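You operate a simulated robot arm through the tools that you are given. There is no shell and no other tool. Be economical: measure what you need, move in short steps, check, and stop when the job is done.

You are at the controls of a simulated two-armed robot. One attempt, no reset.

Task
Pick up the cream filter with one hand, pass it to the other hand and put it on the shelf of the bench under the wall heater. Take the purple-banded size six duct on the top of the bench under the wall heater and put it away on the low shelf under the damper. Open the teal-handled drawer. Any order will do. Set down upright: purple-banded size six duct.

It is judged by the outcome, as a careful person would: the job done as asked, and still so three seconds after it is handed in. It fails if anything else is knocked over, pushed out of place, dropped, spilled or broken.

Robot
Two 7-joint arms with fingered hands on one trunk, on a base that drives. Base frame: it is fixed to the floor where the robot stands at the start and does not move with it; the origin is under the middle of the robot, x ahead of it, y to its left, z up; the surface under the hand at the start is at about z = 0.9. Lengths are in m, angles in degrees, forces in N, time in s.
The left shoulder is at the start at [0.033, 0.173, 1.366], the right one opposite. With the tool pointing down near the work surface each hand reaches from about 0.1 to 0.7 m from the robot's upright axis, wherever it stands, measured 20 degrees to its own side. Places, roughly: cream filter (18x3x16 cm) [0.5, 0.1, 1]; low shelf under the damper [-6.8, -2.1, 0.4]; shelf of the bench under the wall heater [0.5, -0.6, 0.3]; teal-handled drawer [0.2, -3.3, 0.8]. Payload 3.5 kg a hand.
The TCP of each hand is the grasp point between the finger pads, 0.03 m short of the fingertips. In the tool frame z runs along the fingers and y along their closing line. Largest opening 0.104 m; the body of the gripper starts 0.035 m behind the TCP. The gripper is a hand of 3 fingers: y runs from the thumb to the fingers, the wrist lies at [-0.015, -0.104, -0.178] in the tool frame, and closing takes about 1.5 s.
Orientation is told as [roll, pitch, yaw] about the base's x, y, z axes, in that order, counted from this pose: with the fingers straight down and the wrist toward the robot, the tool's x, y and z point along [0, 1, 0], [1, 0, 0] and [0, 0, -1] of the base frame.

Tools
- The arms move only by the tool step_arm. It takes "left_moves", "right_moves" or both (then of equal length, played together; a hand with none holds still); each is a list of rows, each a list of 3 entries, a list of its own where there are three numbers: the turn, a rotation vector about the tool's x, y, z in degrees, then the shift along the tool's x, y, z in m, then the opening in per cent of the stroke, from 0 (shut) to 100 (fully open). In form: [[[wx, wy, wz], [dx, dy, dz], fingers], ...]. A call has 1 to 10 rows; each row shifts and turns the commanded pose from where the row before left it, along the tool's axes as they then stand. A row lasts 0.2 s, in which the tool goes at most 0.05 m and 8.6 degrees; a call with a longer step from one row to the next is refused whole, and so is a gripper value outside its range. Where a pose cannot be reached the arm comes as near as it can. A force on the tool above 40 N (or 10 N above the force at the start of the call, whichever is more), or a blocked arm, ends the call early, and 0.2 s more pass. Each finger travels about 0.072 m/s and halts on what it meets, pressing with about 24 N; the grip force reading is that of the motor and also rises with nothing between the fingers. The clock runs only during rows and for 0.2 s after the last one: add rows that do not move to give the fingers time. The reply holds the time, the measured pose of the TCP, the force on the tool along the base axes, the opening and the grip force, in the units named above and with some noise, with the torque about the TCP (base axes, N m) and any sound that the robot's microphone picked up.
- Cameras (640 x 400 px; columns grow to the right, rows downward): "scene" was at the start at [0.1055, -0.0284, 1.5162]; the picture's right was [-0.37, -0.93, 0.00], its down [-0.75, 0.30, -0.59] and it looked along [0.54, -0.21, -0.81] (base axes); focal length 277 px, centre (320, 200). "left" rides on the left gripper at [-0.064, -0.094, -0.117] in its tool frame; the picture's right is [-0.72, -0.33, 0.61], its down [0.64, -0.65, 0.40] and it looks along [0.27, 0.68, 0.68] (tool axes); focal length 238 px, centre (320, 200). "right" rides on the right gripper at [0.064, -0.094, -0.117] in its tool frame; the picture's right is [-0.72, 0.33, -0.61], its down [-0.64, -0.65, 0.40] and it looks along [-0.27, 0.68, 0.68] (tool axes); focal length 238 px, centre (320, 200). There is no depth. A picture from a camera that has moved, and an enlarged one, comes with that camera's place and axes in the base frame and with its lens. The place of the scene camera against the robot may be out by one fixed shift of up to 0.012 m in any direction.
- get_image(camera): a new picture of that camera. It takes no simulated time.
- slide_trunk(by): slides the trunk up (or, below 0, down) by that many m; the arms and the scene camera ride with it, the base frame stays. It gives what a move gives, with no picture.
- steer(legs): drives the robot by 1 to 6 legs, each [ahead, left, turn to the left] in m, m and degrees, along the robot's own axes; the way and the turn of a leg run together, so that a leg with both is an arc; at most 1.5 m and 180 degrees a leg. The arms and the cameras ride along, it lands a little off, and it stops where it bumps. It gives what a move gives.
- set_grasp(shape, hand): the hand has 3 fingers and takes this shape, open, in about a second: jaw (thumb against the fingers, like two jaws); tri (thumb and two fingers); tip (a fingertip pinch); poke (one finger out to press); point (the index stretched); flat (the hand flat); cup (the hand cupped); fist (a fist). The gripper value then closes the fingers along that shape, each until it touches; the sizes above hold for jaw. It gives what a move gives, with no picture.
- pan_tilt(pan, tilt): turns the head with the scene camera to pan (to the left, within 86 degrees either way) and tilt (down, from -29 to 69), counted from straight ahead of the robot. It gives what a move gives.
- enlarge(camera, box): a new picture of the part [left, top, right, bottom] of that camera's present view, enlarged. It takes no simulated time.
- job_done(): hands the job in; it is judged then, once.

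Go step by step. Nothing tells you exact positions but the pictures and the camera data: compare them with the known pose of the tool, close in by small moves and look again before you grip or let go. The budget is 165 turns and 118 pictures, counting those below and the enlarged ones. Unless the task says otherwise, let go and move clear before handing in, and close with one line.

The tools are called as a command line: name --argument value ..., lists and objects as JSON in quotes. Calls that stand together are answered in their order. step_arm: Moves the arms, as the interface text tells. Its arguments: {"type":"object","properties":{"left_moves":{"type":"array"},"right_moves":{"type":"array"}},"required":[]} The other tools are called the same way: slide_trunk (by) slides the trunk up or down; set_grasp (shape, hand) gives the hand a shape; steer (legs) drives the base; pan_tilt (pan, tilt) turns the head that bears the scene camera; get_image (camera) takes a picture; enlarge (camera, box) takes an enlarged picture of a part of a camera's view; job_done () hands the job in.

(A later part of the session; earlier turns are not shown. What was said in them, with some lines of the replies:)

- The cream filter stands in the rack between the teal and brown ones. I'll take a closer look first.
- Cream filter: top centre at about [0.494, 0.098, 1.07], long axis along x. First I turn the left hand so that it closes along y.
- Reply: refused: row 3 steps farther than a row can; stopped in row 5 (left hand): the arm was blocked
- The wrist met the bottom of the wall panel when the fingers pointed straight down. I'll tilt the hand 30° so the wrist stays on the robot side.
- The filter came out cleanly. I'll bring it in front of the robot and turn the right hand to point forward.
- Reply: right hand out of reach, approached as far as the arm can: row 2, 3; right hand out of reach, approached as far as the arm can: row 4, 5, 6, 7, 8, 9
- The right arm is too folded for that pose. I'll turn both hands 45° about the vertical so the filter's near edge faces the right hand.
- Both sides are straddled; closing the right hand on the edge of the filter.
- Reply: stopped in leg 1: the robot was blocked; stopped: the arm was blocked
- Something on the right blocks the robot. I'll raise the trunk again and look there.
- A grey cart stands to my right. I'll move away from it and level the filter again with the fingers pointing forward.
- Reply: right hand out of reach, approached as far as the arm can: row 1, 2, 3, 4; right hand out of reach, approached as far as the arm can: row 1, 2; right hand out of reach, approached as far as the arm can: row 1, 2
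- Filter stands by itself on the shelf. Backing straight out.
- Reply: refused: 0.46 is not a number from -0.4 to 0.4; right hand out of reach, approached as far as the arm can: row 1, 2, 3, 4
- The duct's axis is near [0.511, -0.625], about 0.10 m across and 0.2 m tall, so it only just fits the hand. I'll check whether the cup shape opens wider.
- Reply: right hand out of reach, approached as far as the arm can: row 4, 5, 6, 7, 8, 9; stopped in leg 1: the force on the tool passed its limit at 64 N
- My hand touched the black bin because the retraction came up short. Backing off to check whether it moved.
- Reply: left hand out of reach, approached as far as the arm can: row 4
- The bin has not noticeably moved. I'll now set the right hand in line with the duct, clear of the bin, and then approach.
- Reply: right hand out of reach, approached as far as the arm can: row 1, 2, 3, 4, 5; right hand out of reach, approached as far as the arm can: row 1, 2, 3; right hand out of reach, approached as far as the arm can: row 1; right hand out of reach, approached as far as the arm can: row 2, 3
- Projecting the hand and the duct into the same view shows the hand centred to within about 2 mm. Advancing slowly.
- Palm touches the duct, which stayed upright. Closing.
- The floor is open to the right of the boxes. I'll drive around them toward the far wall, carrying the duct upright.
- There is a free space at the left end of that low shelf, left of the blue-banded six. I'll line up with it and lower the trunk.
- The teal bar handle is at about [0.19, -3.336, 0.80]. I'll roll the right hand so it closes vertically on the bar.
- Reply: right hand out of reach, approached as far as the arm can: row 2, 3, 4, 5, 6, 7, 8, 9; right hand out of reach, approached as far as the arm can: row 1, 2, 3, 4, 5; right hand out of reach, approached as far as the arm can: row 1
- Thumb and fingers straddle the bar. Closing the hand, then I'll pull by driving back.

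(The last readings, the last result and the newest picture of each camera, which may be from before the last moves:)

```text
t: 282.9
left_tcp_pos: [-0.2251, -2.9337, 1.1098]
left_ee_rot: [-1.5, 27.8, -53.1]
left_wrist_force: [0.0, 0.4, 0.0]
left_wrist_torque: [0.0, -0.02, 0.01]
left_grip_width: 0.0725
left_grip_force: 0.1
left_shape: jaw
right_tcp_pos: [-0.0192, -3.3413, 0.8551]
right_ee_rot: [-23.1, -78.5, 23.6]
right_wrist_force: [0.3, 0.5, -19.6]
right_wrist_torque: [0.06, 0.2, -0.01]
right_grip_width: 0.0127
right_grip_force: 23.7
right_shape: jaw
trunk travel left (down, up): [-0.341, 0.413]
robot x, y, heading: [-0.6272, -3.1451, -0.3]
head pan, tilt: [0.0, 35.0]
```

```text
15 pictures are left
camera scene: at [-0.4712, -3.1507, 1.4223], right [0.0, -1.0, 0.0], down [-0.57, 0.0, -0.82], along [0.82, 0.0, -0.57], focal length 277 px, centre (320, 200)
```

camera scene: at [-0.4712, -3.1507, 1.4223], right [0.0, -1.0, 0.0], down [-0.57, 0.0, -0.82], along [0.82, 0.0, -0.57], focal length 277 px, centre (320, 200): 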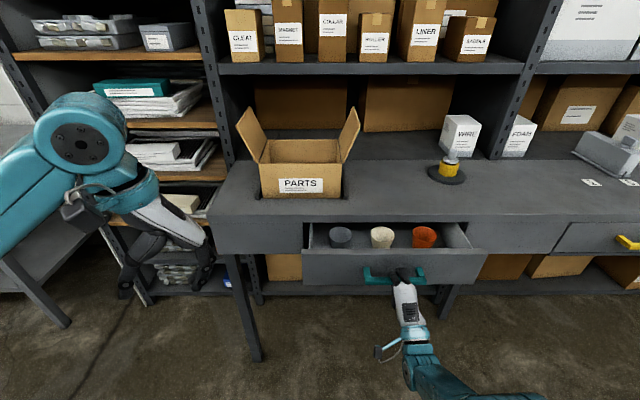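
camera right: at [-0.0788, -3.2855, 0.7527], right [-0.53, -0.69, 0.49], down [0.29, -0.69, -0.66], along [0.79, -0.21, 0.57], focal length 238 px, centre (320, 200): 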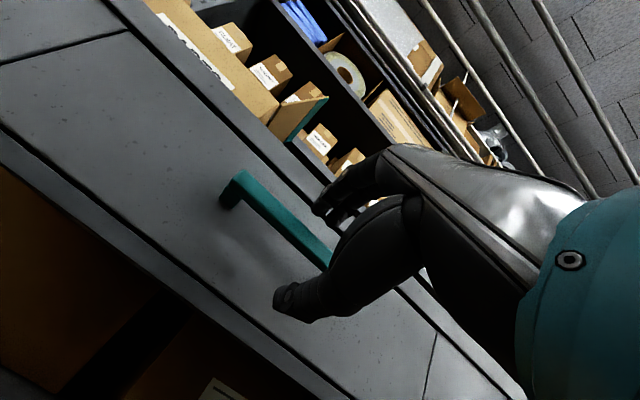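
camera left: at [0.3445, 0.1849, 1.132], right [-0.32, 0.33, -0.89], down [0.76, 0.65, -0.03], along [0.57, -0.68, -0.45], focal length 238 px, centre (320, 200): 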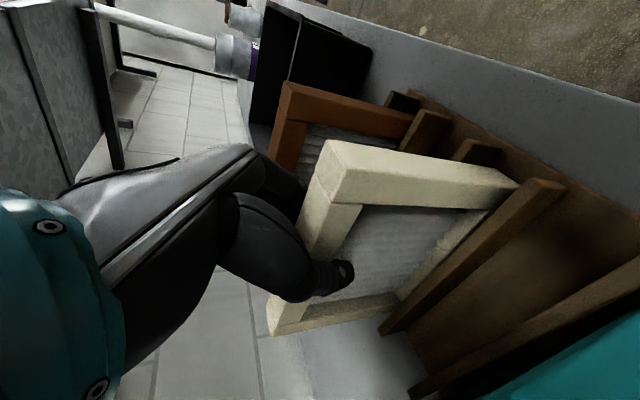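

steer --legs '[[-0.14, 0, 0]]'

get_image --camera "scene"

```text
t: 284.4
left_tcp_pos: [-0.3667, -2.9328, 1.1079]
left_ee_rot: [-1.5, 27.8, -53.0]
left_wrist_force: [0.2, 0.2, 0.7]
left_wrist_torque: [0.04, 0.0, -0.02]
left_grip_width: 0.0725
left_grip_force: 0.1
left_shape: jaw
right_tcp_pos: [-0.157, -3.3416, 0.8511]
right_ee_rot: [-22.2, -77.6, 22.6]
right_wrist_force: [13.5, -1.2, -10.5]
right_wrist_torque: [0.06, -0.04, -0.02]
right_grip_width: 0.0099
right_grip_force: 23.6
right_shape: jaw
trunk travel left (down, up): [-0.341, 0.413]
robot x, y, heading: [-0.7678, -3.1441, -0.0]
head pan, tilt: [0.0, 35.0]
stopped in leg 1: the force on the tool passed its limit at 43 N (the readings are from after the stop); the commanded pose is now the measured one
```

```text
14 pictures are left
camera scene: at [-0.6114, -3.1496, 1.4223], right [0.0, -1.0, 0.0], down [-0.57, 0.0, -0.82], along [0.82, 0.0, -0.57], focal length 277 px, centre (320, 200)
```

scene: 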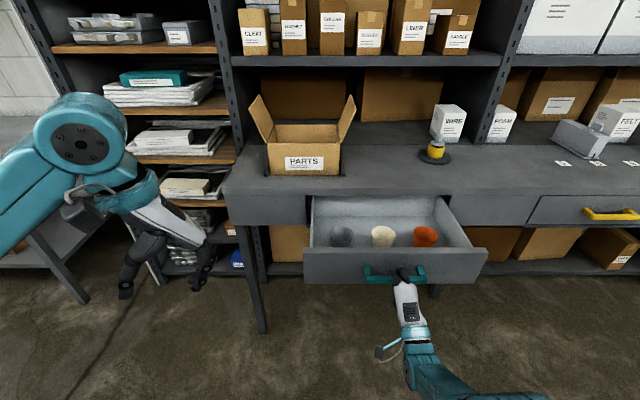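

The drawer has reached its stop. Releasing the handle and backing away.

step_arm --right_moves '[[[0, 0, 0], [0, 0, 0], 20], [[0, 0, 0], [0, 0, 0], 40], [[0, 0, 0], [0, 0, 0], 60], [[0, 0, 0], [0, 0, 0], 65], [[0, 0, 0], [0, 0, 0], 65]]'

enlarge --camera "right" --box '[200, 130, 400, 340]'

```text
t: 285.6
left_tcp_pos: [-0.3688, -2.9329, 1.1099]
left_ee_rot: [-1.4, 27.6, -52.8]
left_wrist_force: [0.1, -0.5, -1.0]
left_wrist_torque: [0.02, -0.01, 0.02]
left_grip_width: 0.0723
left_grip_force: 0.1
left_shape: jaw
right_tcp_pos: [-0.159, -3.3402, 0.854]
right_ee_rot: [-22.9, -78.0, 23.4]
right_wrist_force: [-0.1, 0.0, -1.2]
right_wrist_torque: [-0.02, 0.01, -0.01]
right_grip_width: 0.067
right_grip_force: 0.0
right_shape: jaw
trunk travel left (down, up): [-0.341, 0.413]
robot x, y, heading: [-0.7641, -3.1492, 0.0]
head pan, tilt: [0.0, 35.0]
```

```text
1.90 times, centred on (300, 235) of right
camera zoom: at [-0.2922, -3.2849, 0.7799], right [-0.53, -0.69, 0.49], down [0.28, -0.69, -0.66], along [0.8, -0.21, 0.56], focal length 454 px, centre (358, 133)
```

zoom: 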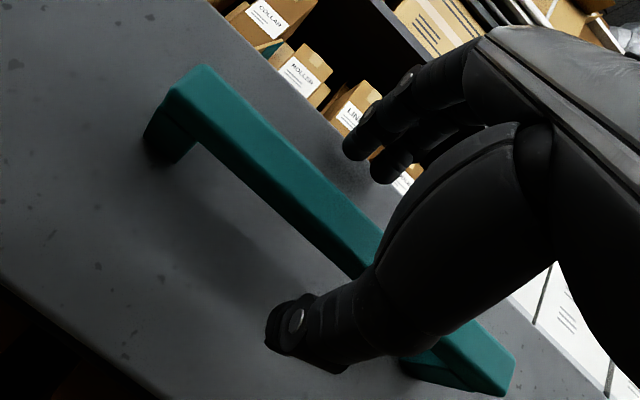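

steer --legs '[[-0.2, 0, 0]]'

get_image --camera "scene"

```text
t: 287.2
left_tcp_pos: [-0.5694, -2.9329, 1.1105]
left_ee_rot: [-1.4, 27.7, -53.0]
left_wrist_force: [-0.1, 0.0, -0.2]
left_wrist_torque: [-0.04, -0.02, -0.02]
left_grip_width: 0.0723
left_grip_force: 0.0
left_shape: jaw
right_tcp_pos: [-0.3606, -3.3409, 0.8538]
right_ee_rot: [-23.1, -78.0, 23.4]
right_wrist_force: [-0.4, 0.3, 0.4]
right_wrist_torque: [0.02, 0.0, -0.02]
right_grip_width: 0.0672
right_grip_force: 0.0
right_shape: jaw
trunk travel left (down, up): [-0.341, 0.413]
robot x, y, heading: [-0.9701, -3.147, -0.3]
head pan, tilt: [0.0, 35.0]
```

```text
12 pictures are left
camera scene: at [-0.8161, -3.1494, 1.4226], right [0.0, -1.0, 0.0], down [-0.57, 0.0, -0.82], along [0.82, 0.0, -0.57], focal length 277 px, centre (320, 200)
```

scene: 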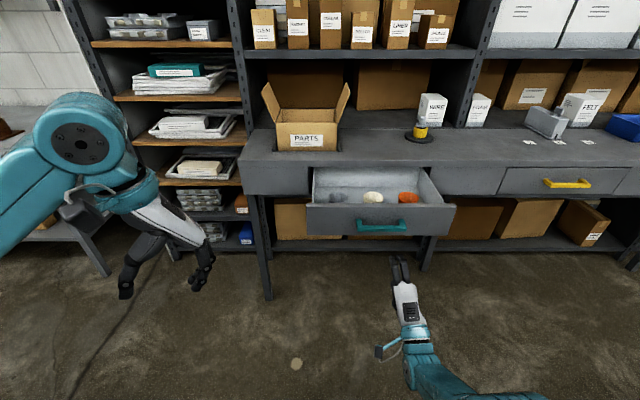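

The drawer stands open, the purple-banded duct is upright on the low shelf under the damper, and the cream filter is on the heater bench's shelf. Both hands are clear, so I'm handing the job in.

job_done

```text
The job is handed in.
```

I handed the job in with all three parts done: the cream filter was passed from left hand to right and stands on the shelf of the bench under the wall heater, the purple-banded size six duct is upright on the low shelf under the damper, and the teal-handled drawer is pulled out to its stop. Along the way the robot touched three things: the wall panel, a cart or something else beside the bench, and the black "USED" bin. The bin measured within about 5 mm of where it was, but I did not check the panel or the cart afterwards.
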